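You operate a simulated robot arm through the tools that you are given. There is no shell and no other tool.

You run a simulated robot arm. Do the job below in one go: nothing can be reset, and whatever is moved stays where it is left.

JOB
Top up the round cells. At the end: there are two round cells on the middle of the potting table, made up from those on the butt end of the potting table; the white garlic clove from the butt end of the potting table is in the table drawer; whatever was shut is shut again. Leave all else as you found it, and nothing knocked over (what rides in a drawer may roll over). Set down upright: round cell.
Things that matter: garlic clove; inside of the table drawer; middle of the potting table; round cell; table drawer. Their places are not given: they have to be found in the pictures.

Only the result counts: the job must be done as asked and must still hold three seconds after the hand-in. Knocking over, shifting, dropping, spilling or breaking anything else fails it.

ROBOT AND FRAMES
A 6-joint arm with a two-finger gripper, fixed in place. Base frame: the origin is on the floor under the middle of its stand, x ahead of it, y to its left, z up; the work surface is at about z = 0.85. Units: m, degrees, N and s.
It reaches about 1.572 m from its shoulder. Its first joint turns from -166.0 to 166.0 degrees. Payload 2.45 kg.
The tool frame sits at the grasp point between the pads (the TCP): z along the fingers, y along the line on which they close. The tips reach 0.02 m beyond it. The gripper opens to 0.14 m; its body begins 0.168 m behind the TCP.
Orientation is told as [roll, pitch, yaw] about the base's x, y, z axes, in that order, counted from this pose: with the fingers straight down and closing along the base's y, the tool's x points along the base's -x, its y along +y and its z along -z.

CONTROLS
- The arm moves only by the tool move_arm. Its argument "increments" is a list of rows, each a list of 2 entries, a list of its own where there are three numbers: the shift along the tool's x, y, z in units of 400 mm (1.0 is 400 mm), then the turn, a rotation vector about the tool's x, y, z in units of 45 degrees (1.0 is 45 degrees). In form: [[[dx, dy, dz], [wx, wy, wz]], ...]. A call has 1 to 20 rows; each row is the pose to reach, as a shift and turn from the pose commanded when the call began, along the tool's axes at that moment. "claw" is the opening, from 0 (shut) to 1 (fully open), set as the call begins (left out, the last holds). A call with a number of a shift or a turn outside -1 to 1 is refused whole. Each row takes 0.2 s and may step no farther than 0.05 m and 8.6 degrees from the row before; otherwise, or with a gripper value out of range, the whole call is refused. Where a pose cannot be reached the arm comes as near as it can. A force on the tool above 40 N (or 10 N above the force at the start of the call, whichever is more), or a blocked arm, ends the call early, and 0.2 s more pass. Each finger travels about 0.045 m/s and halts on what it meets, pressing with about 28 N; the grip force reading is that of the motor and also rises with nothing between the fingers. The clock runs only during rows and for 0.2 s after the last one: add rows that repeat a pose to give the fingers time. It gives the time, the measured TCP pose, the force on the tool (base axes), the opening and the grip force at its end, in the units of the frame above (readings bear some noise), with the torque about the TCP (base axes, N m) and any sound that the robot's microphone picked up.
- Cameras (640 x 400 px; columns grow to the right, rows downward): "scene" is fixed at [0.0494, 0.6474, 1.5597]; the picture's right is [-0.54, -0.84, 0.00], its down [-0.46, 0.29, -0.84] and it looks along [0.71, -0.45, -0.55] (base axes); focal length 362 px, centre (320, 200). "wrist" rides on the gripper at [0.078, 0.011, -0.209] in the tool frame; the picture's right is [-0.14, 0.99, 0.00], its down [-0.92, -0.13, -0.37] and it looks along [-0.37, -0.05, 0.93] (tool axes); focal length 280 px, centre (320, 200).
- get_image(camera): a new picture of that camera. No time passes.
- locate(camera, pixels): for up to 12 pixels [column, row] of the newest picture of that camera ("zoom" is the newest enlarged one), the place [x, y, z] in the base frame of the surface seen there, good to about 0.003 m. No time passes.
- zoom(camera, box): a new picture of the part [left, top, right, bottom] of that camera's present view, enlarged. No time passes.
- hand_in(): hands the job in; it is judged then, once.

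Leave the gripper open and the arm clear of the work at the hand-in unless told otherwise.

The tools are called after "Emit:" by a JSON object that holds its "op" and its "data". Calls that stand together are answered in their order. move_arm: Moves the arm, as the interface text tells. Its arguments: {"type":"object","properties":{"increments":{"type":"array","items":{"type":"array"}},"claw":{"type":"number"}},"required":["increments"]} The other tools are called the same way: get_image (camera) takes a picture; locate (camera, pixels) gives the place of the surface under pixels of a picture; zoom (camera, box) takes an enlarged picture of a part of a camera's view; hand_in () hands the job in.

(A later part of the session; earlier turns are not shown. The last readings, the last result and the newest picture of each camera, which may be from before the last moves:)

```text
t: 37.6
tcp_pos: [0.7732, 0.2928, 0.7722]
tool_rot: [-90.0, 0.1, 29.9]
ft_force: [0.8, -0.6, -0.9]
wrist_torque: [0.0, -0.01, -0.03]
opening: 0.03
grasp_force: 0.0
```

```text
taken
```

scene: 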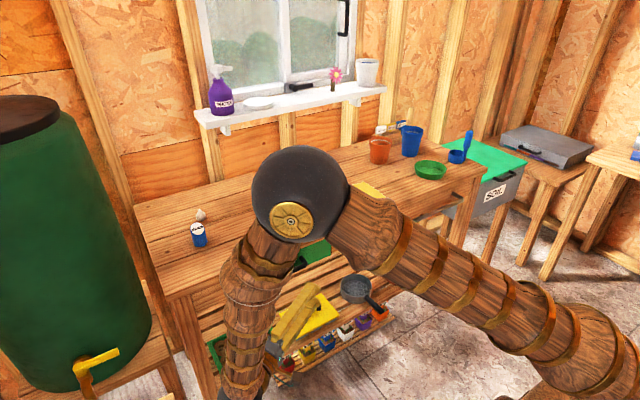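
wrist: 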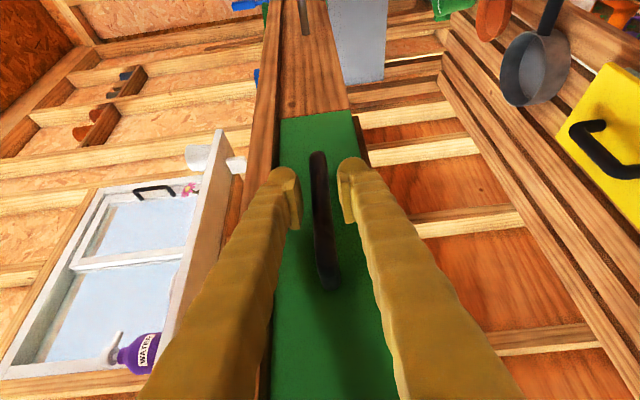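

The bar is between the pads at (322,200) with no contact force. I'll close the gripper on it.

Emit:
{"op": "move_arm", "data": {"increments": [[[0, 0, 0], [0, 0, 0]], [[0, 0, 0], [0, 0, 0]], [[0, 0, 0], [0, 0, 0]], [[0, 0, 0], [0, 0, 0]]], "claw": 0.0}}

Emit:
{"op": "get_image", "data": {"camera": "wrist"}}

```text
t: 38.6
tcp_pos: [0.7735, 0.2918, 0.7717]
tool_rot: [-90.1, 0.1, 30.0]
ft_force: [1.1, -1.0, -5.0]
wrist_torque: [0.04, 0.02, 0.04]
opening: 0.0146
grasp_force: 41.2
```

```text
taken
```

wrist: 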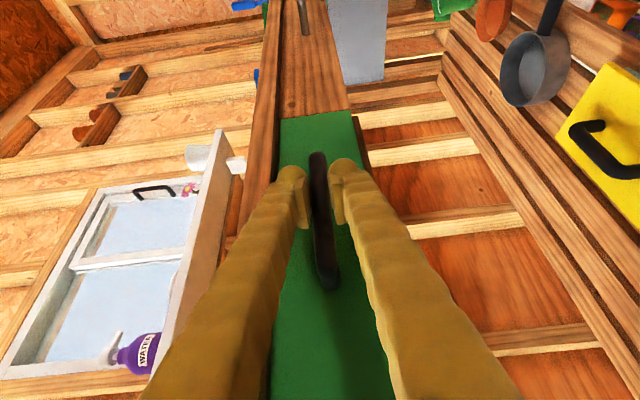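

The bar is gripped, with the opening at 14.6 mm. I'll pull gently straight −x for the first 0.06 m.

Emit:
{"op": "move_arm", "data": {"increments": [[[0.0217, 0, -0.0125], [0, 0, 0]], [[0.0433, 0, -0.025], [0, 0, 0]], [[0.065, 0, -0.0375], [0, 0, 0]], [[0.0866, 0, -0.05], [0, 0, 0]], [[0.108, 0, -0.0625], [0, 0, 0]], [[0.13, 0, -0.075], [0, 0, 0]], [[0.13, 0, -0.075], [0, 0, 0]]]}}

Emit:
{"op": "get_image", "data": {"camera": "wrist"}}

```text
t: 40.2
tcp_pos: [0.7129, 0.291, 0.7728]
tool_rot: [-90.0, 0.2, 29.9]
ft_force: [1.2, -7.0, -31.9]
wrist_torque: [0.22, 0.27, 0.12]
opening: 0.0147
grasp_force: 40.8
```

```text
taken
```

wrist: 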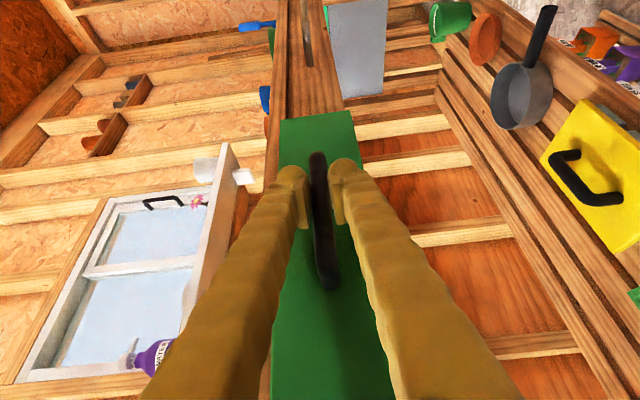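

The drawer moves (TCP x 0.713), but a −32 N vertical force has built up. I'll ease the hand down by half a millimetre and read the force.

Emit:
{"op": "move_arm", "data": {"increments": [[[0, 0.0012, 0], [0, 0, 0]], [[0, 0.0012, 0], [0, 0, 0]]]}}

```text
t: 40.8
tcp_pos: [0.7139, 0.2914, 0.7718]
tool_rot: [-90.1, 0.1, 29.9]
ft_force: [-0.8, -10.8, -26.8]
wrist_torque: [0.17, 0.19, -0.2]
opening: 0.0147
grasp_force: 40.7
```

Half a millimetre took off about 5 N. I'll lower a further 2.5 mm and go 1 mm toward −y to relax the grip load.

Emit:
{"op": "move_arm", "data": {"increments": [[[0.0006, 0.003, 0.0011], [0, 0, 0]], [[0.00125, 0.00625, 0.0022], [0, 0, 0]], [[0.00125, 0.00625, 0.0022], [0, 0, 0]]]}}

```text
t: 41.6
tcp_pos: [0.7142, 0.2905, 0.7718]
tool_rot: [-90.1, 0.0, 29.9]
ft_force: [0.0, 5.8, 20.3]
wrist_torque: [-0.15, -0.15, -0.04]
opening: 0.0148
grasp_force: 40.8
```

That overshot to +20 N. I'll go back up 1 mm and +0.3 mm in y, then continue pulling 0.05 m.

Emit:
{"op": "move_arm", "data": {"increments": [[[-0.0004, -0.0027, -0.0006], [0, 0, 0]], [[-0.0004, -0.0027, -0.0006], [0, 0, 0]]]}}

Emit:
{"op": "move_arm", "data": {"increments": [[[0.0217, 0, -0.0125], [0, 0, 0]], [[0.0433, 0, -0.025], [0, 0, 0]], [[0.065, 0, -0.0375], [0, 0, 0]], [[0.0866, 0, -0.05], [0, 0, 0]], [[0.0866, 0, -0.05], [0, 0, 0]]]}}

```text
t: 42.2
tcp_pos: [0.7134, 0.2906, 0.772]
tool_rot: [-90.1, 0.0, 30.1]
ft_force: [1.5, 13.8, 33.4]
wrist_torque: [-0.24, -0.25, 0.2]
opening: 0.0147
grasp_force: 41.3
```

```text
t: 42.7
tcp_pos: [0.6991, 0.2915, 0.7724]
tool_rot: [-90.2, -0.1, 29.8]
ft_force: [-1.6, -3.1, 4.4]
wrist_torque: [-0.03, -0.06, -0.08]
opening: 0.0148
grasp_force: 41.0
stopped in row 2: the force on the tool passed its limit at 47 N (the readings are from after the stop); the commanded pose is now the measured one
```

The force limit stopped it at x≈0.699, and the command is now reset to the measured pose with only about 5 N remaining. I'll keep pulling in short steps.

Emit:
{"op": "move_arm", "data": {"increments": [[[0.0217, 0, -0.0125], [0, 0, 0]], [[0.0433, 0, -0.025], [0, 0, 0]], [[0.065, 0, -0.0375], [0, 0, 0]]]}}

```text
t: 43.5
tcp_pos: [0.671, 0.2919, 0.7718]
tool_rot: [-90.1, 0.0, 30.0]
ft_force: [-0.3, 17.6, 18.2]
wrist_torque: [-0.17, -0.16, -0.07]
opening: 0.015
grasp_force: 41.1
```

Now there's +18 N in both y and z. I'll correct by about +0.8 mm in each while pulling another 0.03 m.

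Emit:
{"op": "move_arm", "data": {"increments": [[[-0.001, -0.002, -0.0017], [0, 0, 0]], [[0.0207, -0.002, -0.0142], [0, 0, 0]], [[0.0423, -0.002, -0.0267], [0, 0, 0]], [[0.064, -0.002, -0.0392], [0, 0, 0]]]}}

Emit:
{"op": "get_image", "data": {"camera": "scene"}}

Emit:
{"op": "get_image", "data": {"camera": "wrist"}}

```text
t: 44.5
tcp_pos: [0.6395, 0.2902, 0.7725]
tool_rot: [-90.1, -0.1, 29.8]
ft_force: [0.1, 9.8, 28.3]
wrist_torque: [-0.21, -0.18, -0.03]
opening: 0.0149
grasp_force: 41.1
```

```text
taken
```

scene: 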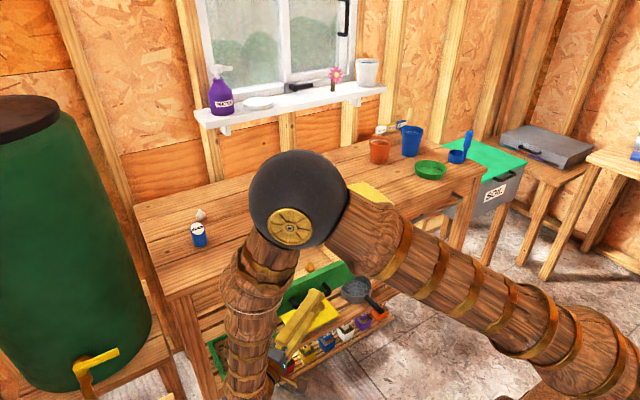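

```text
taken
```

wrist: 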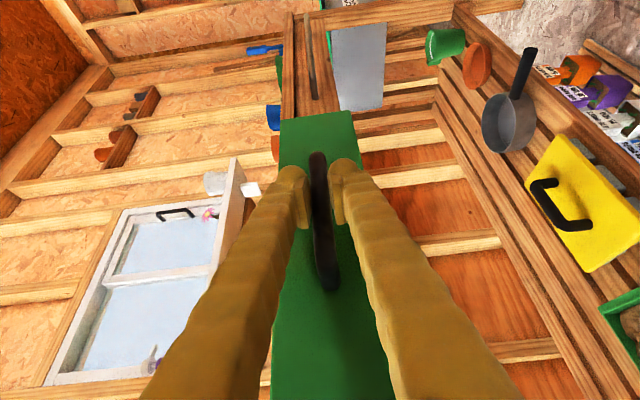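

The drawer is open about 0.134 m. I'll pull another 0.03 m while easing the hand up 1.5 mm, which should leave ample room.

Emit:
{"op": "move_arm", "data": {"increments": [[[-0.0005, -0.004, -0.0008], [0, 0, 0]], [[0.0212, -0.004, -0.0133], [0, 0, 0]], [[0.0428, -0.004, -0.0258], [0, 0, 0]], [[0.0645, -0.004, -0.0383], [0, 0, 0]]]}}

```text
t: 45.5
tcp_pos: [0.6085, 0.2919, 0.7729]
tool_rot: [-90.1, 0.0, 29.9]
ft_force: [0.8, -2.5, -29.0]
wrist_torque: [0.22, 0.24, -0.07]
opening: 0.0148
grasp_force: 40.9
```

The drawer is now open 0.165 m. I'll release the bar by opening to about 0.05 m.

Emit:
{"op": "move_arm", "data": {"increments": [[[0, 0.002, 0], [0, 0, 0]], [[0, 0.002, 0], [0, 0, 0]], [[0, 0.002, 0], [0, 0, 0]], [[0, 0.002, 0], [0, 0, 0]]], "claw": 0.36}}

Emit:
{"op": "get_image", "data": {"camera": "wrist"}}

```text
t: 46.5
tcp_pos: [0.6086, 0.2918, 0.773]
tool_rot: [-90.1, 0.0, 29.9]
ft_force: [0.7, -0.3, 0.2]
wrist_torque: [-0.01, 0.01, -0.01]
opening: 0.0504
grasp_force: 0.1
```

```text
taken
```

wrist: 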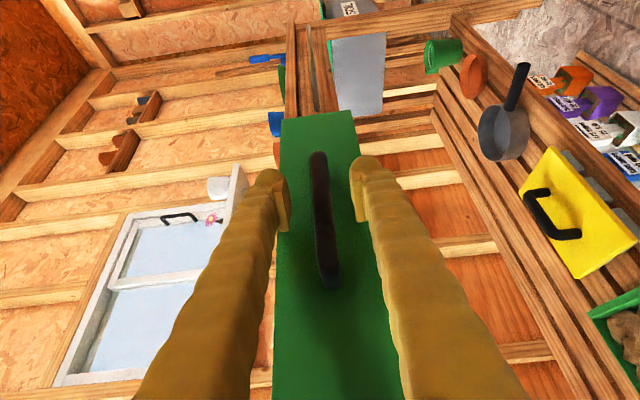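

The bar is free and centred between the pads. I'll back out along the tool axis 0.10 m, then rise 0.28 m.

Emit:
{"op": "move_arm", "data": {"increments": [[[0, 0, -0.06], [0, 0, 0]], [[0, 0, -0.13], [0, 0, 0]], [[0, 0, -0.2], [0, 0, 0]], [[0, 0, -0.26], [0, 0, 0]], [[0, -0.08, -0.26], [0, 0, 0]], [[0, -0.18, -0.26], [0, 0, 0]], [[0, -0.28, -0.26], [0, 0, 0]], [[0, -0.38, -0.26], [0, 0, 0]], [[0, -0.48, -0.26], [0, 0, 0]], [[0, -0.58, -0.26], [0, 0, 0]], [[0, -0.68, -0.26], [0, 0, 0]], [[0, -0.72, -0.26], [0, 0, 0]], [[0, -0.72, -0.26], [0, 0, 0]]]}}

Emit:
{"op": "get_image", "data": {"camera": "scene"}}

Emit:
{"op": "get_image", "data": {"camera": "wrist"}}

```text
t: 49.3
tcp_pos: [0.5591, 0.3815, 1.065]
tool_rot: [-90.1, 0.0, 29.9]
ft_force: [-0.1, 0.6, 0.0]
wrist_torque: [-0.02, -0.01, -0.01]
opening: 0.0504
grasp_force: 0.1
```

```text
taken
```

scene: 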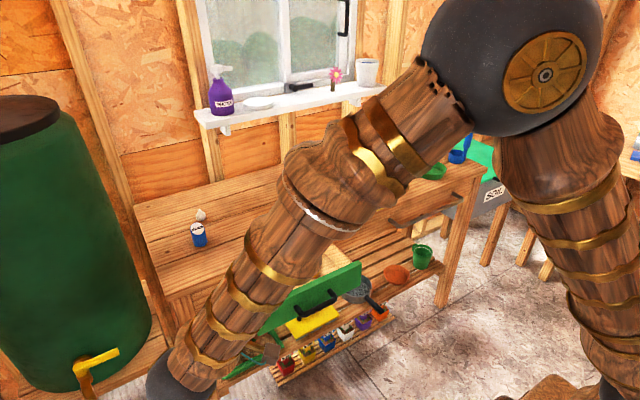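

```text
taken
```

wrist: 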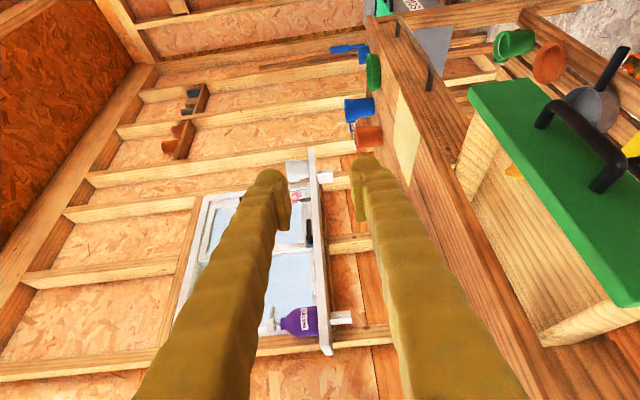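

The drawer is open, with its box visible behind the green front. I'll reverse the turns (yaw back 30°, then roll back 90°) while moving to around (0.66, 0.25, 1.10).

Emit:
{"op": "move_arm", "data": {"increments": [[[-0.011, -0.02, 0.081], [0, 0.133, 0]], [[-0.022, -0.04, 0.163], [0, 0.267, 0]], [[-0.032, -0.06, 0.244], [0, 0.4, 0]], [[-0.043, -0.08, 0.325], [0, 0.533, 0]], [[-0.054, -0.1, 0.4065], [0, 0.665, 0]], [[-0.054, -0.1, 0.4065], [0, 0.665, 0]]]}}

Emit:
{"op": "move_arm", "data": {"increments": [[[0, 0, 0], [-0.167, 0, 0]], [[0, 0, 0], [-0.333, 0, 0]], [[0, 0, 0], [-0.5, 0, 0]], [[0, 0, 0], [-0.667, 0, 0]], [[0, 0, 0], [-0.833, 0, 0]], [[0, 0, 0], [-1.0, 0, 0]], [[0, 0, 0], [-1.0, 0, 0]]]}}

Emit:
{"op": "move_arm", "data": {"increments": [[[0, 0, 0], [-0.167, 0, 0]], [[0, 0, 0], [-0.333, 0, 0]], [[0, 0, 0], [-0.5, 0, 0]], [[0, 0, 0], [-0.667, 0, 0]], [[0, 0, 0], [-0.833, 0, 0]], [[0, 0, 0], [-1.0, 0, 0]], [[0, 0, 0], [-1.0, 0, 0]]], "claw": 0.6}}

Emit:
{"op": "get_image", "data": {"camera": "scene"}}

Emit:
{"op": "get_image", "data": {"camera": "wrist"}}

```text
t: 50.7
tcp_pos: [0.6566, 0.2416, 1.0921]
tool_rot: [-89.3, -0.1, 0.6]
ft_force: [-0.6, -0.6, -0.6]
wrist_torque: [0.05, 0.0, 0.0]
opening: 0.0503
grasp_force: 0.1
out of reach, approached as far as the arm can: row 5, 6
```

```text
t: 52.3
tcp_pos: [0.6588, 0.2415, 1.0912]
tool_rot: [-45.0, 0.0, 0.0]
ft_force: [-0.5, -0.2, -0.2]
wrist_torque: [0.02, 0.04, -0.01]
opening: 0.0502
grasp_force: 0.1
```

```text
t: 53.9
tcp_pos: [0.6567, 0.2422, 1.0912]
tool_rot: [0.0, 0.0, 0.0]
ft_force: [0.1, 0.1, 0.0]
wrist_torque: [0.02, 0.06, -0.02]
opening: 0.0843
grasp_force: 0.1
```

```text
taken
```

scene: 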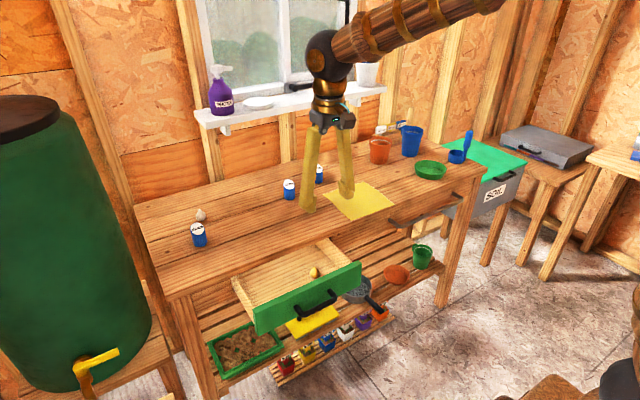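

```text
taken
```

wrist: 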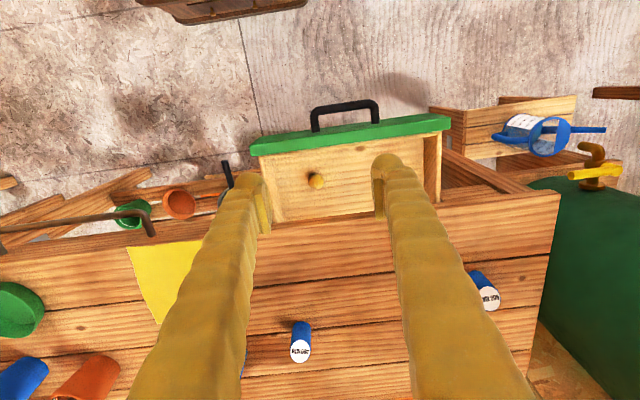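

The drawer is open and there is already a small yellow object inside, at (314,271). I'll zoom in on the drawer and measure its interior.

Emit:
{"op": "zoom", "data": {"camera": "scene", "box": [220, 230, 380, 340]}}

Emit:
{"op": "locate", "data": {"camera": "scene", "pixels": [[314, 271], [280, 285], [300, 262], [325, 258], [265, 285], [256, 303], [345, 270], [300, 285], [233, 280], [330, 240], [258, 310], [359, 265]]}}

Emit:
{"op": "zoom", "data": {"camera": "wrist", "box": [230, 80, 470, 230]}}

```text
3.64 times, centred on (300, 285) of scene
```

zoom: 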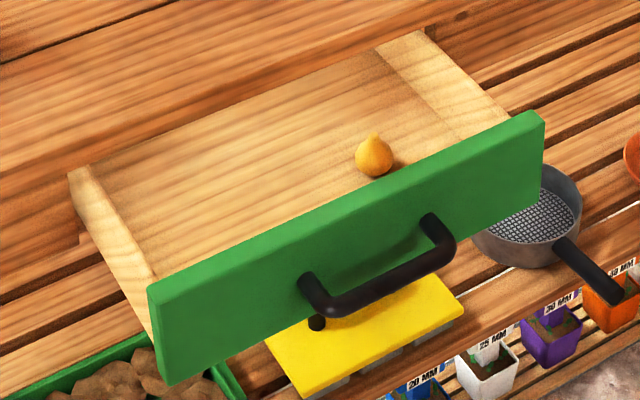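

```text
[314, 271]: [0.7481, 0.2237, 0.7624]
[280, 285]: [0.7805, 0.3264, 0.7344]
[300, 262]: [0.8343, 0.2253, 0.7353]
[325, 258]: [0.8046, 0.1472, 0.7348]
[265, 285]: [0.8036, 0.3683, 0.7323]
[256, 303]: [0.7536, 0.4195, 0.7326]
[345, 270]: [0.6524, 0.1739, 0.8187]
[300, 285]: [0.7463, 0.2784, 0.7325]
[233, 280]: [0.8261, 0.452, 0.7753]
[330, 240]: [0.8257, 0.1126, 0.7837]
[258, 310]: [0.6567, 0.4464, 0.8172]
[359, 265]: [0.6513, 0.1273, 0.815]
```

```text
2.67 times, centred on (350, 155) of wrist
```

zoom: 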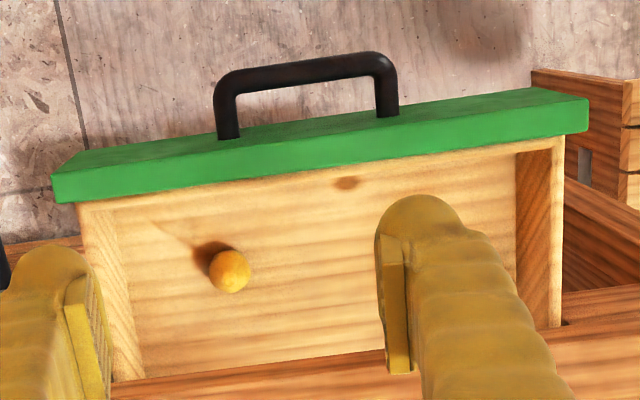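

A yellow clove already sits in the drawer at (0.748, 0.224), so that stays put. The drawer floor is at z≈0.733, with free space around (0.735, 0.345). Now I'll move over the white clove at about (1.071, 0.459).

Emit:
{"op": "move_arm", "data": {"increments": [[[-0.087, 0.056, 0], [0, 0, 0]], [[-0.174, 0.113, 0], [0, 0, 0]], [[-0.26, 0.169, 0], [0, 0, 0]], [[-0.347, 0.226, 0], [0, 0, 0]], [[-0.434, 0.282, 0], [0, 0, 0]], [[-0.52, 0.338, 0], [0, 0, 0]], [[-0.608, 0.395, 0], [0, 0, 0]]], "claw": 0.6}}

Emit:
{"op": "move_arm", "data": {"increments": [[[-0.085, 0.0295, 0.01], [0, 0, 0]], [[-0.171, 0.059, 0.02], [0, 0, 0]], [[-0.2565, 0.0885, 0.03], [0, 0, 0]], [[-0.342, 0.118, 0.04], [0, 0, 0]], [[-0.4275, 0.1475, 0.05], [0, 0, 0]], [[-0.4275, 0.1475, 0.05], [0, 0, 0]]]}}

Emit:
{"op": "get_image", "data": {"camera": "wrist"}}

Emit:
{"op": "get_image", "data": {"camera": "scene"}}

```text
t: 55.5
tcp_pos: [0.9007, 0.4021, 1.0885]
tool_rot: [-0.1, -0.1, 0.0]
ft_force: [0.5, -0.2, 0.5]
wrist_torque: [0.05, -0.05, 0.0]
opening: 0.0839
grasp_force: 0.0
```

```text
t: 56.9
tcp_pos: [1.0702, 0.4564, 1.0688]
tool_rot: [-0.1, -0.1, 0.1]
ft_force: [-0.3, -0.1, 0.0]
wrist_torque: [-0.01, 0.0, 0.03]
opening: 0.0841
grasp_force: 0.0
```

```text
taken
```

wrist: 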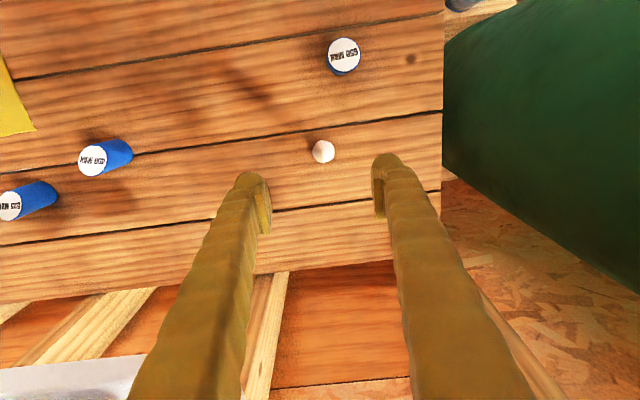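

```text
taken
```

scene: 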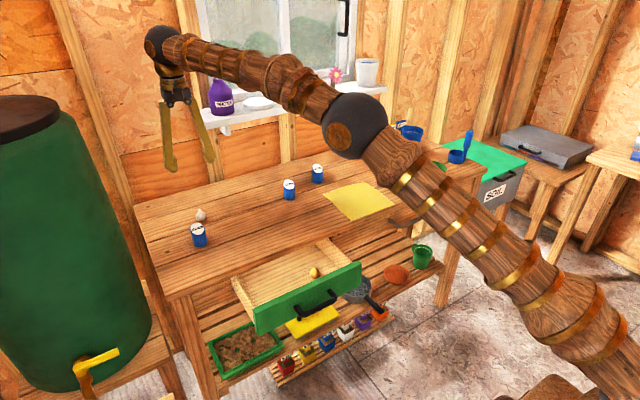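

Both cells in the middle stand at (289,189) and (317,173). The clove is at (323,152) in the wrist view, between the fingers, and I'll pin it down precisely.

Emit:
{"op": "zoom", "data": {"camera": "wrist", "box": [275, 120, 371, 180]}}

Emit:
{"op": "locate", "data": {"camera": "wrist", "pixels": [[323, 152], [314, 152], [332, 152], [323, 143], [323, 161], [324, 156]]}}

```text
6.67 times, centred on (323, 150) of wrist
```

zoom: 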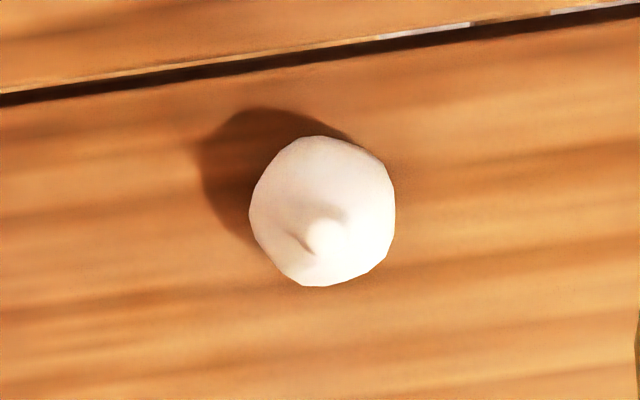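

```text
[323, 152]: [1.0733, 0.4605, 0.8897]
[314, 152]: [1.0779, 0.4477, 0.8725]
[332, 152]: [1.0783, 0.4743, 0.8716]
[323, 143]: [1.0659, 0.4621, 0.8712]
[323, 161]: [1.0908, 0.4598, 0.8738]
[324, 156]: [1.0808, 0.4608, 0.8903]
```

The clove is about 26 mm wide, centred near (1.075, 0.460), with its tip at z 0.89. I'll descend to TCP z≈0.874, slowing near the board.

Emit:
{"op": "move_arm", "data": {"increments": [[[-0.0125, 0.006, 0.1], [0, 0, 0]], [[-0.0125, 0.006, 0.2], [0, 0, 0]], [[-0.0125, 0.006, 0.3], [0, 0, 0]], [[-0.0125, 0.006, 0.39], [0, 0, 0]], [[-0.0125, 0.006, 0.44], [0, 0, 0]], [[-0.0125, 0.006, 0.465], [0, 0, 0]], [[-0.0125, 0.006, 0.48], [0, 0, 0]], [[-0.0125, 0.006, 0.487], [0, 0, 0]], [[-0.0125, 0.006, 0.487], [0, 0, 0]]]}}

Emit:
{"op": "get_image", "data": {"camera": "wrist"}}

Emit:
{"op": "zoom", "data": {"camera": "scene", "box": [150, 130, 270, 250]}}

```text
t: 58.9
tcp_pos: [1.0763, 0.4602, 0.8762]
tool_rot: [0.0, -0.1, 0.0]
ft_force: [-0.3, -0.2, 0.5]
wrist_torque: [-0.02, 0.04, -0.01]
opening: 0.0842
grasp_force: 0.0
```

```text
taken
```

wrist: 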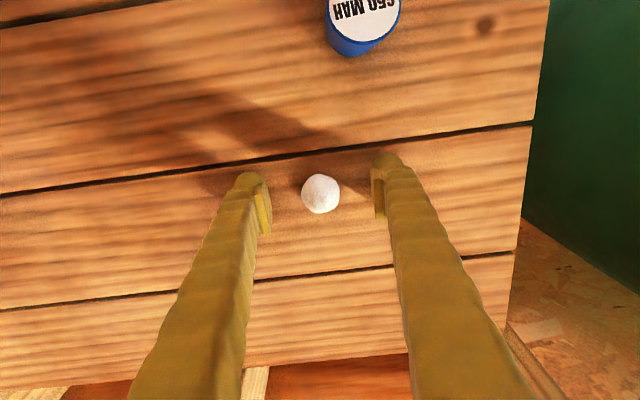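

```text
3.33 times, centred on (210, 190) of scene
```

zoom: 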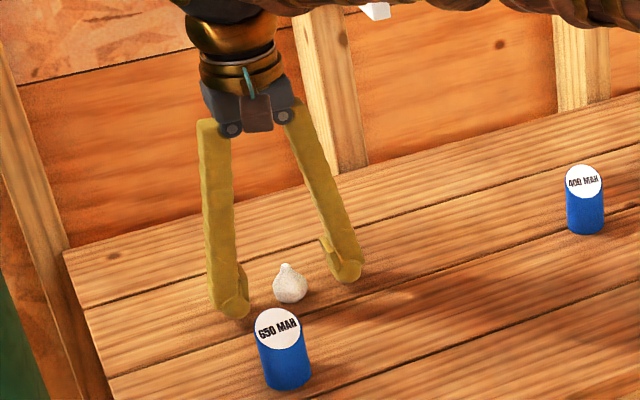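

The clove is centred between the pads. I'll close on it.

Emit:
{"op": "move_arm", "data": {"increments": [[[0, 0, 0.002], [0, 0, 0]], [[0, 0, 0.003], [0, 0, 0]], [[0, 0, 0.003], [0, 0, 0]], [[0, 0, 0.003], [0, 0, 0]], [[0, 0, 0.003], [0, 0, 0]], [[0, 0, 0.003], [0, 0, 0]], [[0, 0, 0.003], [0, 0, 0]]], "claw": 0.0}}

Emit:
{"op": "get_image", "data": {"camera": "wrist"}}

Emit:
{"op": "zoom", "data": {"camera": "scene", "box": [150, 130, 270, 250]}}

```text
t: 60.5
tcp_pos: [1.0765, 0.4607, 0.8755]
tool_rot: [0.0, -0.1, 0.0]
ft_force: [-0.6, -0.3, 0.1]
wrist_torque: [-0.02, -0.01, 0.03]
opening: 0.0283
grasp_force: 27.5
```

```text
taken
```

wrist: 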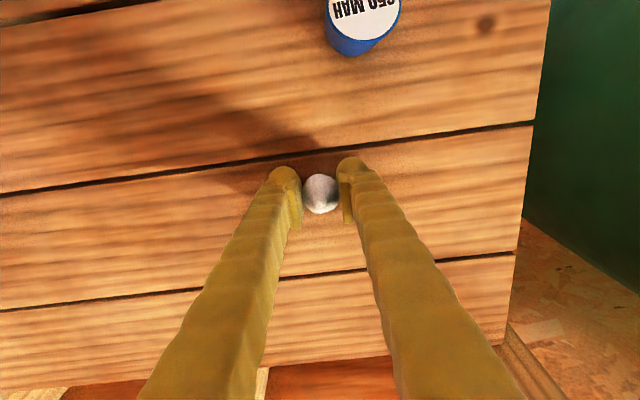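

```text
3.33 times, centred on (210, 190) of scene
```

zoom: 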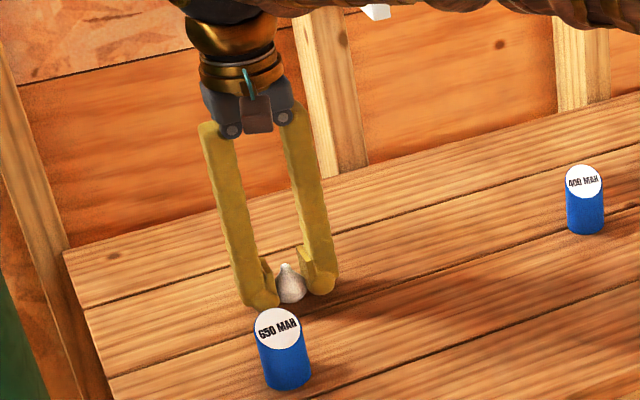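

The clove is gripped at 28 mm. I'll lift straight up 0.2 m and carry it over the open drawer at about (0.735, 0.345).

Emit:
{"op": "move_arm", "data": {"increments": [[[0, 0, -0.04], [0, 0, 0]], [[0, 0, -0.12], [0, 0, 0]], [[0, 0, -0.22], [0, 0, 0]], [[0, 0, -0.32], [0, 0, 0]], [[0, 0, -0.42], [0, 0, 0]], [[0, 0, -0.5], [0, 0, 0]], [[0.085, -0.029, -0.5], [0, 0, 0]], [[0.171, -0.058, -0.5], [0, 0, 0]], [[0.256, -0.087, -0.5], [0, 0, 0]], [[0.341, -0.116, -0.5], [0, 0, 0]], [[0.427, -0.145, -0.5], [0, 0, 0]], [[0.512, -0.173, -0.5], [0, 0, 0]], [[0.597, -0.202, -0.5], [0, 0, 0]], [[0.683, -0.231, -0.5], [0, 0, 0]], [[0.768, -0.26, -0.5], [0, 0, 0]], [[0.853, -0.289, -0.5], [0, 0, 0]], [[0.853, -0.289, -0.5], [0, 0, 0]]]}}

Emit:
{"op": "get_image", "data": {"camera": "scene"}}

Emit:
{"op": "get_image", "data": {"camera": "wrist"}}

```text
t: 64.1
tcp_pos: [0.7315, 0.3456, 1.0747]
tool_rot: [-0.2, -0.1, 0.0]
ft_force: [-0.4, 0.1, -0.3]
wrist_torque: [-0.01, 0.01, 0.01]
opening: 0.0289
grasp_force: 28.2
```

```text
taken
```

scene: 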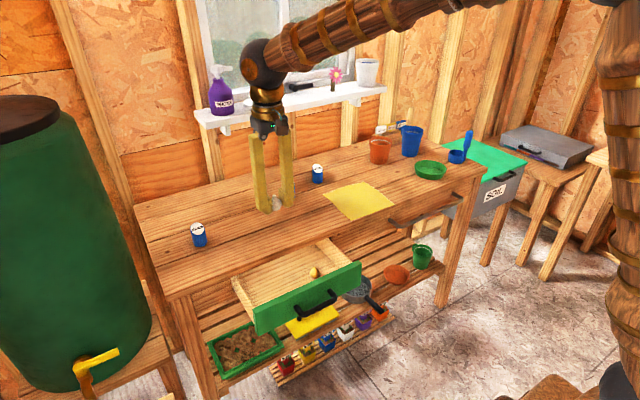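

```text
taken
```

wrist: 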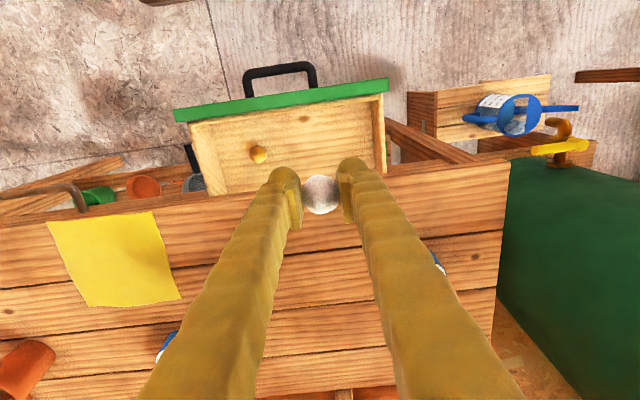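

The clove is held above the drawer opening. I'll lower it to TCP z≈0.760, slow at the end, so the clove nearly touches the drawer floor at 0.733.

Emit:
{"op": "move_arm", "data": {"increments": [[[0, 0, 0.1], [0, 0, 0]], [[0, 0, 0.2], [0, 0, 0]], [[0, 0, 0.3], [0, 0, 0]], [[0, 0, 0.4], [0, 0, 0]], [[0, 0, 0.48], [0, 0, 0]], [[0, 0, 0.55], [0, 0, 0]], [[0, 0, 0.62], [0, 0, 0]], [[0, 0, 0.68], [0, 0, 0]], [[0, 0, 0.73], [0, 0, 0]], [[0, 0, 0.76], [0, 0, 0]], [[0, 0, 0.775], [0, 0, 0]], [[0, 0, 0.785], [0, 0, 0]], [[0, 0, 0.785], [0, 0, 0]]]}}

Emit:
{"op": "get_image", "data": {"camera": "wrist"}}

Emit:
{"op": "zoom", "data": {"camera": "scene", "box": [210, 190, 370, 340]}}

```text
t: 66.9
tcp_pos: [0.7343, 0.3454, 0.7593]
tool_rot: [-0.1, -0.1, 0.0]
ft_force: [0.4, -1.1, 1.7]
wrist_torque: [0.0, 0.0, 0.0]
opening: 0.029
grasp_force: 27.9
```

```text
taken
```

wrist: 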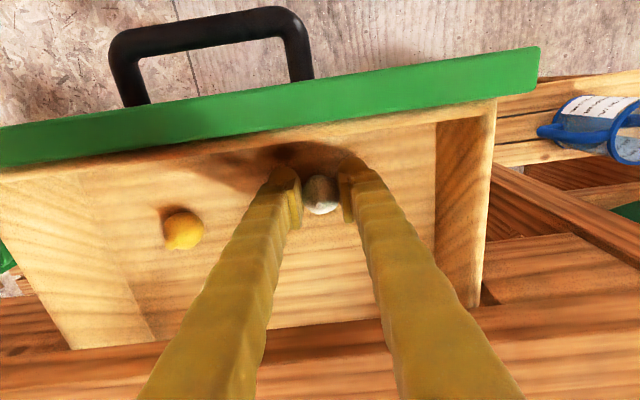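

```text
2.67 times, centred on (290, 265) of scene
```

zoom: 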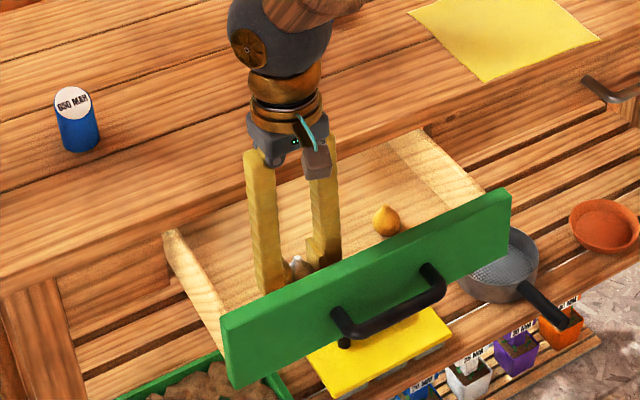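

The clove is just above the drawer floor between the walls, with the yellow one well to the side. I'll open the gripper to about 0.06 m.

Emit:
{"op": "move_arm", "data": {"increments": [[[0, 0, 0], [0, 0, 0]], [[0, 0, 0], [0, 0, 0]], [[0, 0, 0], [0, 0, 0]], [[0, 0, 0], [0, 0, 0]]], "claw": 0.43}}

Emit:
{"op": "get_image", "data": {"camera": "wrist"}}

```text
t: 67.9
tcp_pos: [0.7346, 0.3446, 0.7576]
tool_rot: [-0.1, -0.1, 0.0]
ft_force: [-0.5, 0.3, -0.2]
wrist_torque: [-0.04, 0.0, 0.01]
opening: 0.0601
grasp_force: 0.0
```

```text
taken
```

wrist: 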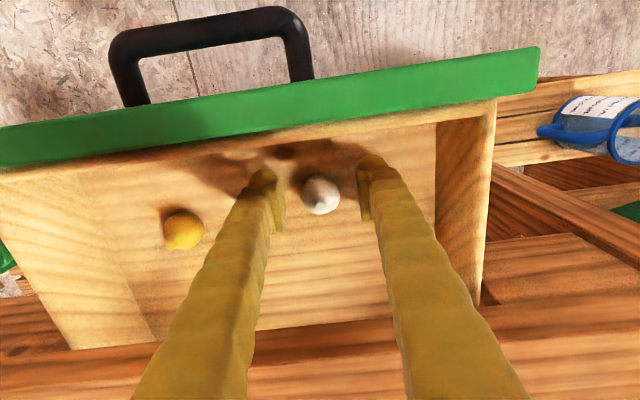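

The clove rests on the drawer floor, free of the fingers. I'll rise straight out by 0.32 m and close the fingers up there.

Emit:
{"op": "move_arm", "data": {"increments": [[[0, 0, -0.04], [0, 0, 0]], [[0, 0, -0.1], [0, 0, 0]], [[0, 0, -0.2], [0, 0, 0]], [[0, 0, -0.3], [0, 0, 0]], [[0, 0, -0.4], [0, 0, 0]], [[0, 0, -0.5], [0, 0, 0]], [[0, 0, -0.6], [0, 0, 0]], [[0, 0, -0.7], [0, 0, 0]], [[0, 0, -0.8], [0, 0, 0]], [[0, 0, -0.8], [0, 0, 0]]]}}

Emit:
{"op": "get_image", "data": {"camera": "scene"}}

Emit:
{"op": "get_image", "data": {"camera": "wrist"}}

```text
t: 70.1
tcp_pos: [0.7354, 0.3472, 1.0794]
tool_rot: [-0.1, -0.1, 0.0]
ft_force: [0.2, 0.0, -0.7]
wrist_torque: [0.02, 0.01, 0.02]
opening: 0.0601
grasp_force: 0.1
```

```text
taken
```

scene: 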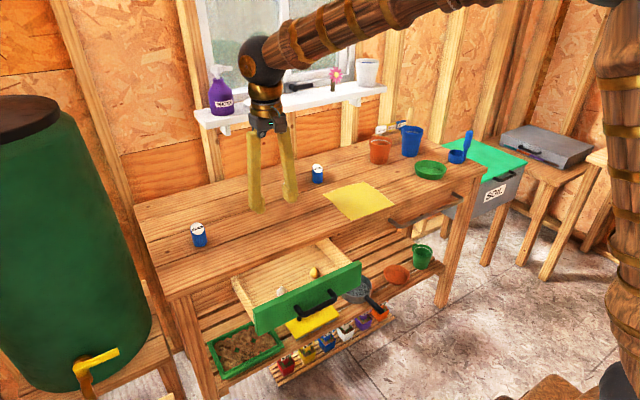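

```text
taken
```

wrist: 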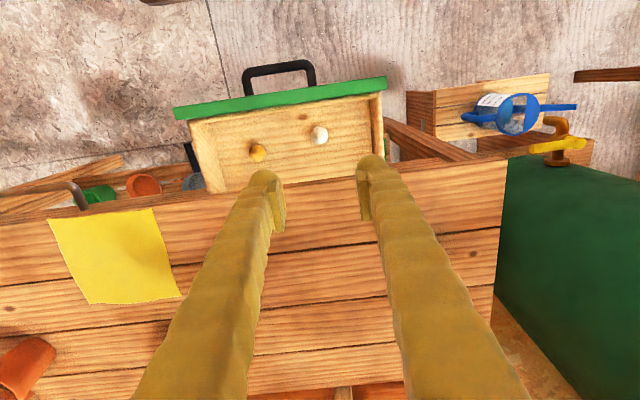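

Both cloves are visible inside the drawer. To shut it, I'll push the handle bar with closed, slightly rolled fingers. First I'll check where the bar is now.

Emit:
{"op": "zoom", "data": {"camera": "scene", "box": [230, 240, 380, 340]}}

Emit:
{"op": "locate", "data": {"camera": "wrist", "pixels": [[280, 68], [262, 70], [300, 66], [280, 92], [319, 135], [257, 153]]}}

```text
4.00 times, centred on (305, 290) of scene
```

zoom: 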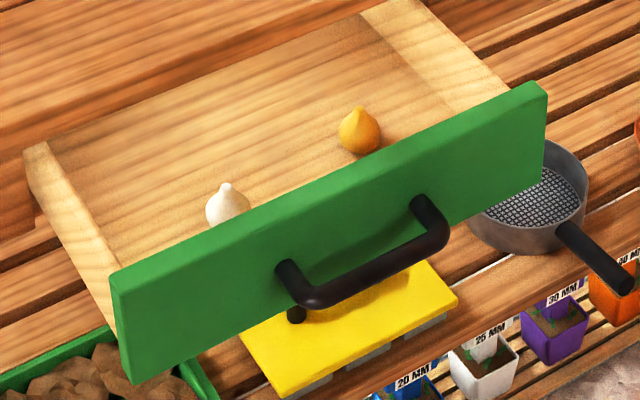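

```text
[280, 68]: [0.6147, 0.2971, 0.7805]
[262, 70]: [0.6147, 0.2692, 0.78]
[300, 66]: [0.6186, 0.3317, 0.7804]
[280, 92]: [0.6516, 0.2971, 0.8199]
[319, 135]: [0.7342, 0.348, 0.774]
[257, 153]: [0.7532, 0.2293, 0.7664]
```

The bar is at x≈0.6147, z≈0.773. I'll move out in front to (0.55, 0.29, 1.08) with a 30° roll so the wrist sits toward +y, and close the fingers.

Emit:
{"op": "move_arm", "data": {"increments": [[[0.0925, -0.028, 0], [0.133, 0, 0]], [[0.185, -0.056, 0], [0.267, 0, 0]], [[0.2775, -0.084, 0], [0.4, 0, 0]], [[0.37, -0.112, 0], [0.533, 0, 0]], [[0.4625, -0.14, 0], [0.667, 0, 0]], [[0.4625, -0.14, 0], [0.667, 0, 0]]], "claw": 0.0}}

Emit:
{"op": "get_image", "data": {"camera": "scene"}}

```text
t: 71.5
tcp_pos: [0.5489, 0.2897, 1.0804]
tool_rot: [-30.2, -0.1, 0.0]
ft_force: [0.6, 0.0, -1.0]
wrist_torque: [0.02, -0.01, -0.02]
opening: 0.0
grasp_force: 27.7
```

```text
taken
```

scene: 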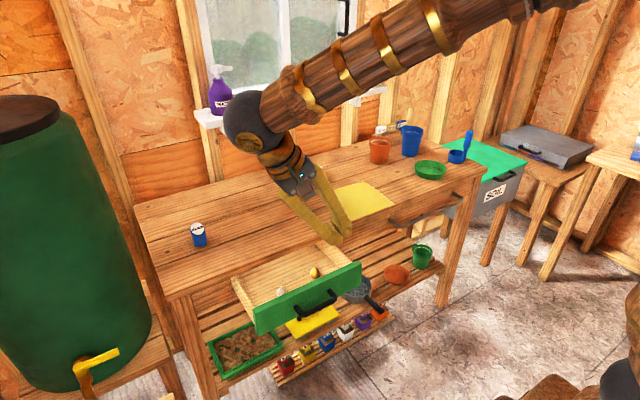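

That pose was reached. I'll descend half-way first, to z≈0.93, to confirm the pose stays reachable.

Emit:
{"op": "move_arm", "data": {"increments": [[[0, 0.048, 0.083], [0, 0, 0]], [[0, 0.096, 0.166], [0, 0, 0]], [[0, 0.144, 0.249], [0, 0, 0]], [[0, 0.192, 0.332], [0, 0, 0]], [[0, 0.192, 0.332], [0, 0, 0]]]}}

```text
t: 72.7
tcp_pos: [0.5509, 0.2896, 0.9289]
tool_rot: [-30.1, 0.0, 0.0]
ft_force: [-0.6, 0.1, -0.4]
wrist_torque: [0.0, -0.01, 0.01]
opening: 0.0001
grasp_force: 28.0
```

Still on target. I'll continue down to z≈0.775, in front of the bar.

Emit:
{"op": "move_arm", "data": {"increments": [[[0, 0.048, 0.083], [0, 0, 0]], [[0, 0.096, 0.166], [0, 0, 0]], [[0, 0.144, 0.249], [0, 0, 0]], [[0, 0.192, 0.332], [0, 0, 0]], [[0, 0.192, 0.332], [0, 0, 0]]]}}

Emit:
{"op": "get_image", "data": {"camera": "wrist"}}

Emit:
{"op": "get_image", "data": {"camera": "scene"}}

```text
t: 73.9
tcp_pos: [0.551, 0.2848, 0.7738]
tool_rot: [-30.0, -0.2, -0.1]
ft_force: [0.4, 0.5, -0.3]
wrist_torque: [0.0, -0.01, -0.02]
opening: 0.0003
grasp_force: 28.7
```

```text
taken
```

wrist: 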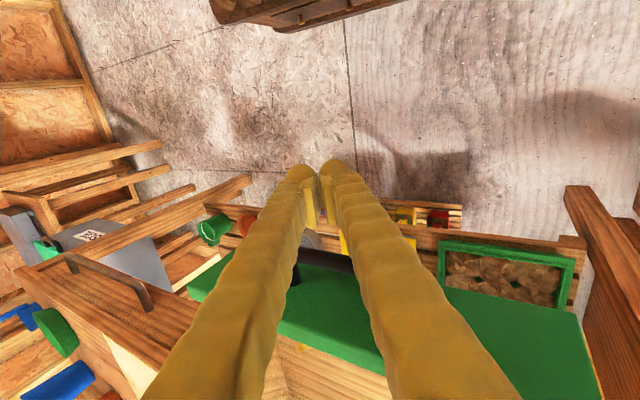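

```text
taken
```

scene: 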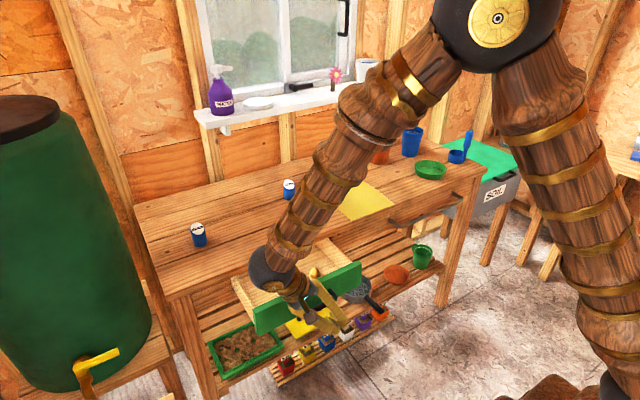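

The closed fingers are in front of the bar. I'll push in +x slowly, the first 0.10 m.

Emit:
{"op": "move_arm", "data": {"increments": [[[-0.05, 0, 0], [0, 0, 0]], [[-0.08, 0, 0], [0, 0, 0]], [[-0.1, 0, 0], [0, 0, 0]], [[-0.12, 0, 0], [0, 0, 0]], [[-0.14, 0, 0], [0, 0, 0]], [[-0.165, 0, 0], [0, 0, 0]], [[-0.19, 0, 0], [0, 0, 0]], [[-0.22, 0, 0], [0, 0, 0]], [[-0.25, 0, 0], [0, 0, 0]]]}}

Emit:
{"op": "get_image", "data": {"camera": "scene"}}

Emit:
{"op": "get_image", "data": {"camera": "wrist"}}

```text
t: 75.9
tcp_pos: [0.6513, 0.2868, 0.7752]
tool_rot: [-30.1, -0.1, 0.0]
ft_force: [-2.2, 0.1, -0.6]
wrist_torque: [0.03, 0.03, -0.04]
opening: 0.0
grasp_force: 28.1
```

```text
taken
```

scene: 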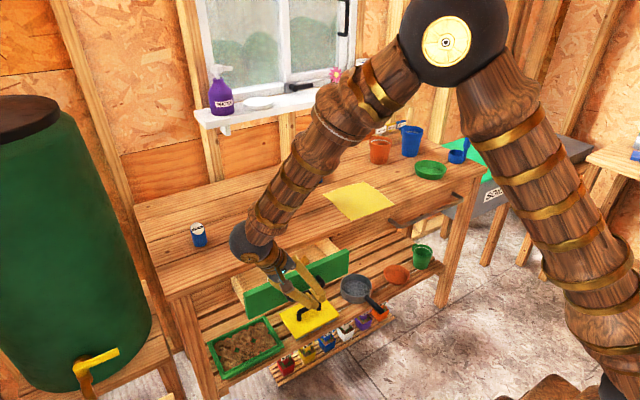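

```text
taken
```

wrist: 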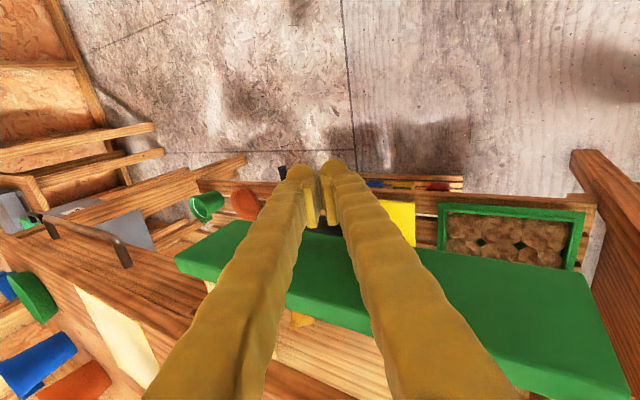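

The drawer is moving in under a light push of about 2 N. I'll continue slowly to where it should seat, with the force stop as the guard.

Emit:
{"op": "move_arm", "data": {"increments": [[[-0.03, 0, 0], [0, 0, 0]], [[-0.06, 0, 0], [0, 0, 0]], [[-0.09, 0, 0], [0, 0, 0]], [[-0.12, 0, 0], [0, 0, 0]], [[-0.15, 0, 0], [0, 0, 0]], [[-0.175, 0, 0], [0, 0, 0]], [[-0.2, 0, 0], [0, 0, 0]], [[-0.22, 0, 0], [0, 0, 0]], [[-0.235, 0, 0], [0, 0, 0]], [[-0.25, 0, 0], [0, 0, 0]], [[-0.26, 0, 0], [0, 0, 0]], [[-0.265, 0, 0], [0, 0, 0]], [[-0.265, 0, 0], [0, 0, 0]]]}}

Emit:
{"op": "get_image", "data": {"camera": "scene"}}

Emit:
{"op": "get_image", "data": {"camera": "wrist"}}

```text
t: 78.4
tcp_pos: [0.7529, 0.2894, 0.7733]
tool_rot: [-30.2, 0.2, 0.0]
ft_force: [-5.5, 0.7, -0.6]
wrist_torque: [-0.03, 0.03, -0.12]
opening: 0.0001
grasp_force: 28.4
stopped in row 12: the force on the tool passed its limit at 46 N (the readings are from after the stop); the commanded pose is now the measured one
```

```text
taken
```

scene: 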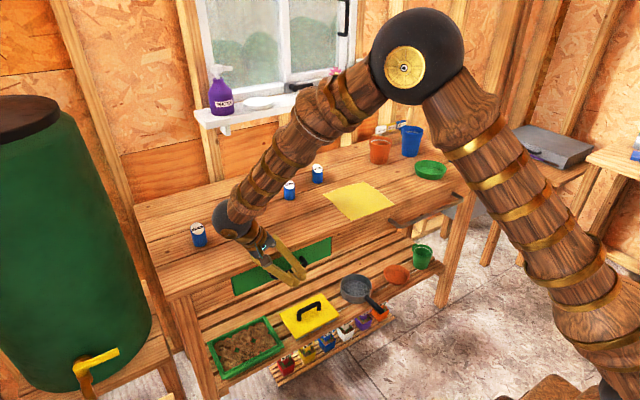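

```text
taken
```

wrist: 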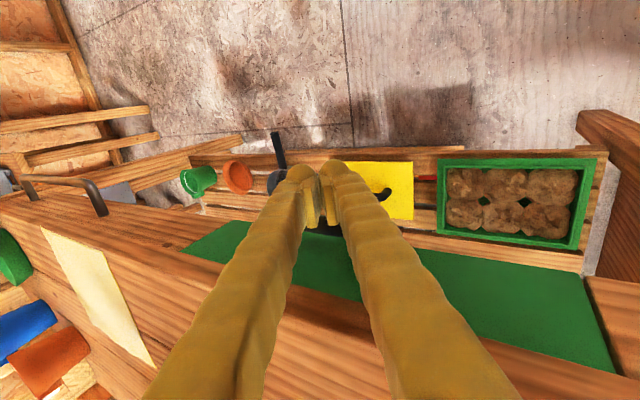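

The push stopped at 46 N at TCP x≈0.753. I'll check whether the front is back at x≈0.8155.

Emit:
{"op": "zoom", "data": {"camera": "scene", "box": [200, 190, 360, 310]}}

Emit:
{"op": "locate", "data": {"camera": "scene", "pixels": [[240, 285], [245, 277], [322, 248], [326, 255], [250, 285], [300, 262]]}}

Emit:
{"op": "locate", "data": {"camera": "wrist", "pixels": [[500, 310], [560, 330], [240, 240], [460, 290], [540, 275]]}}

```text
3.33 times, centred on (280, 250) of scene
```

zoom: 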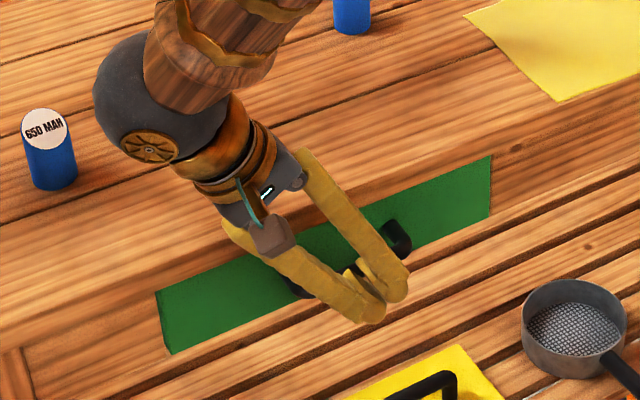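

```text
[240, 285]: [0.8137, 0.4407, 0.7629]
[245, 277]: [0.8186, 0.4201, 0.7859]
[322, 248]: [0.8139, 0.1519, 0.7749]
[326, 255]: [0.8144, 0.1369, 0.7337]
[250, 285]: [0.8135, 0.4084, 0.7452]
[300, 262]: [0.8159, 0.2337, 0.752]
```

```text
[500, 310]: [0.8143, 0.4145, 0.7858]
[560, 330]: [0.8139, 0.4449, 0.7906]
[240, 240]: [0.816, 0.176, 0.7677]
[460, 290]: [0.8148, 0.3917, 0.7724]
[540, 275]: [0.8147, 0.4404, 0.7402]
```

The front reads x≈0.8145 everywhere, matching the original shut position. I'll give one more gentle 2 mm nudge to be sure it's seated, then back away −x.

Emit:
{"op": "move_arm", "data": {"increments": [[[-0.003, 0, 0], [0, 0, 0]], [[-0.005, 0, 0], [0, 0, 0]], [[-0.005, 0, 0], [0, 0, 0]]]}}

Emit:
{"op": "move_arm", "data": {"increments": [[[0.03, 0, 0], [0, 0, 0]], [[0.08, 0, 0], [0, 0, 0]], [[0.15, 0, 0], [0, 0, 0]], [[0.22, 0, 0], [0, 0, 0]], [[0.28, 0, 0], [0, 0, 0]], [[0.28, 0, 0], [0, 0, 0]]]}}

Emit:
{"op": "get_image", "data": {"camera": "scene"}}

```text
t: 79.4
tcp_pos: [0.7527, 0.2896, 0.7726]
tool_rot: [-30.4, 0.4, -0.2]
ft_force: [-5.0, -0.5, -0.8]
wrist_torque: [0.03, 0.07, -0.07]
opening: 0.0001
grasp_force: 27.9
stopped in row 3: the force on the tool passed its limit at 41 N (the readings are from after the stop); the commanded pose is now the measured one
```

```text
t: 80.8
tcp_pos: [0.6407, 0.2902, 0.7738]
tool_rot: [-30.2, 0.3, -0.3]
ft_force: [-0.9, 0.2, 0.5]
wrist_torque: [0.0, -0.01, -0.04]
opening: 0.0
grasp_force: 27.8
```

```text
taken
```

scene: 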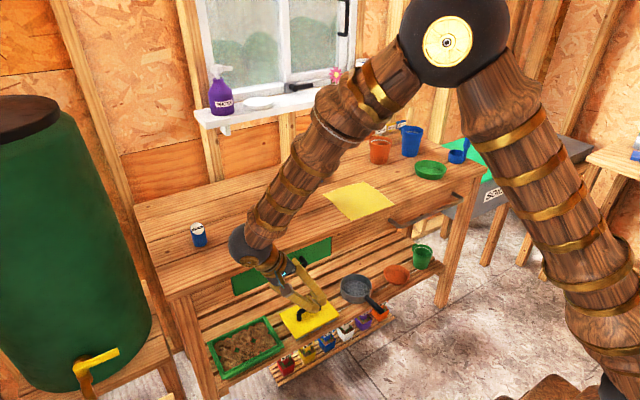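

The drawer is seated. I'll rise 0.32 m clear, then roll back to vertical and open the gripper.

Emit:
{"op": "move_arm", "data": {"increments": [[[0, -0.05, -0.0866], [0, 0, 0]], [[0, -0.1, -0.1732], [0, 0, 0]], [[0, -0.15, -0.26], [0, 0, 0]], [[0, -0.2, -0.3464], [0, 0, 0]], [[0, -0.25, -0.433], [0, 0, 0]], [[0, -0.3, -0.52], [0, 0, 0]], [[0, -0.35, -0.606], [0, 0, 0]], [[0, -0.4, -0.693], [0, 0, 0]], [[0, -0.4, -0.693], [0, 0, 0]]]}}

Emit:
{"op": "move_arm", "data": {"increments": [[[0, 0, 0], [-0.133, 0, 0]], [[0, 0, 0], [-0.267, 0, 0]], [[0, 0, 0], [-0.4, 0, 0]], [[0, 0, 0], [-0.533, 0, 0]], [[0, 0, 0], [-0.667, 0, 0]], [[0, 0, 0], [-0.667, 0, 0]], [[0, 0, 0], [-0.667, 0, 0]], [[0, 0, 0], [-0.667, 0, 0]], [[0, 0, 0], [-0.667, 0, 0]]], "claw": 1.0}}

Emit:
{"op": "get_image", "data": {"camera": "scene"}}

Emit:
{"op": "get_image", "data": {"camera": "wrist"}}

```text
t: 82.8
tcp_pos: [0.6422, 0.2927, 1.0913]
tool_rot: [-30.3, 0.2, -0.1]
ft_force: [-0.1, -0.7, 0.3]
wrist_torque: [0.03, -0.02, 0.0]
opening: 0.0001
grasp_force: 28.1
```

```text
t: 84.8
tcp_pos: [0.6441, 0.2912, 1.0934]
tool_rot: [-0.3, 0.2, -0.2]
ft_force: [-0.8, -0.4, -0.4]
wrist_torque: [0.03, 0.02, -0.01]
opening: 0.1402
grasp_force: 0.0
```

```text
taken
```

scene: 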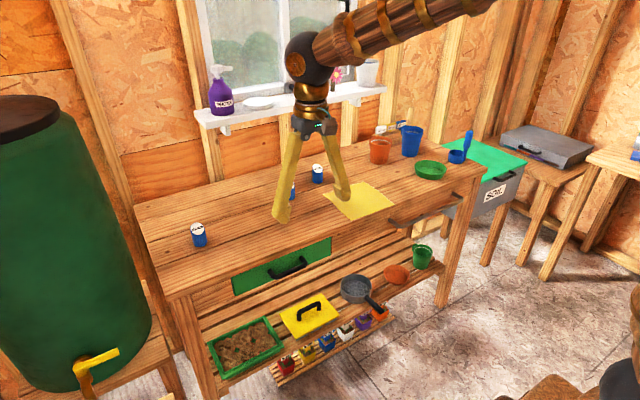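

```text
taken
```

wrist: 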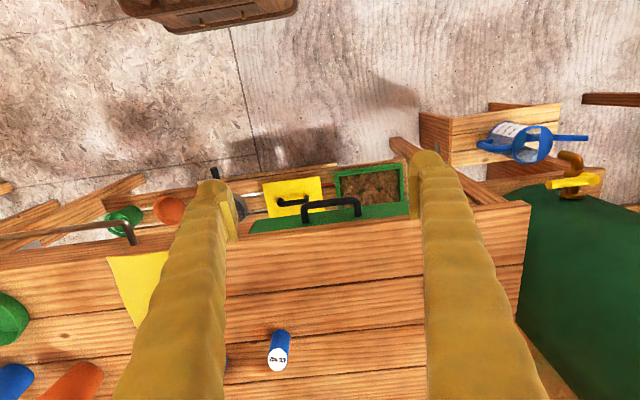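

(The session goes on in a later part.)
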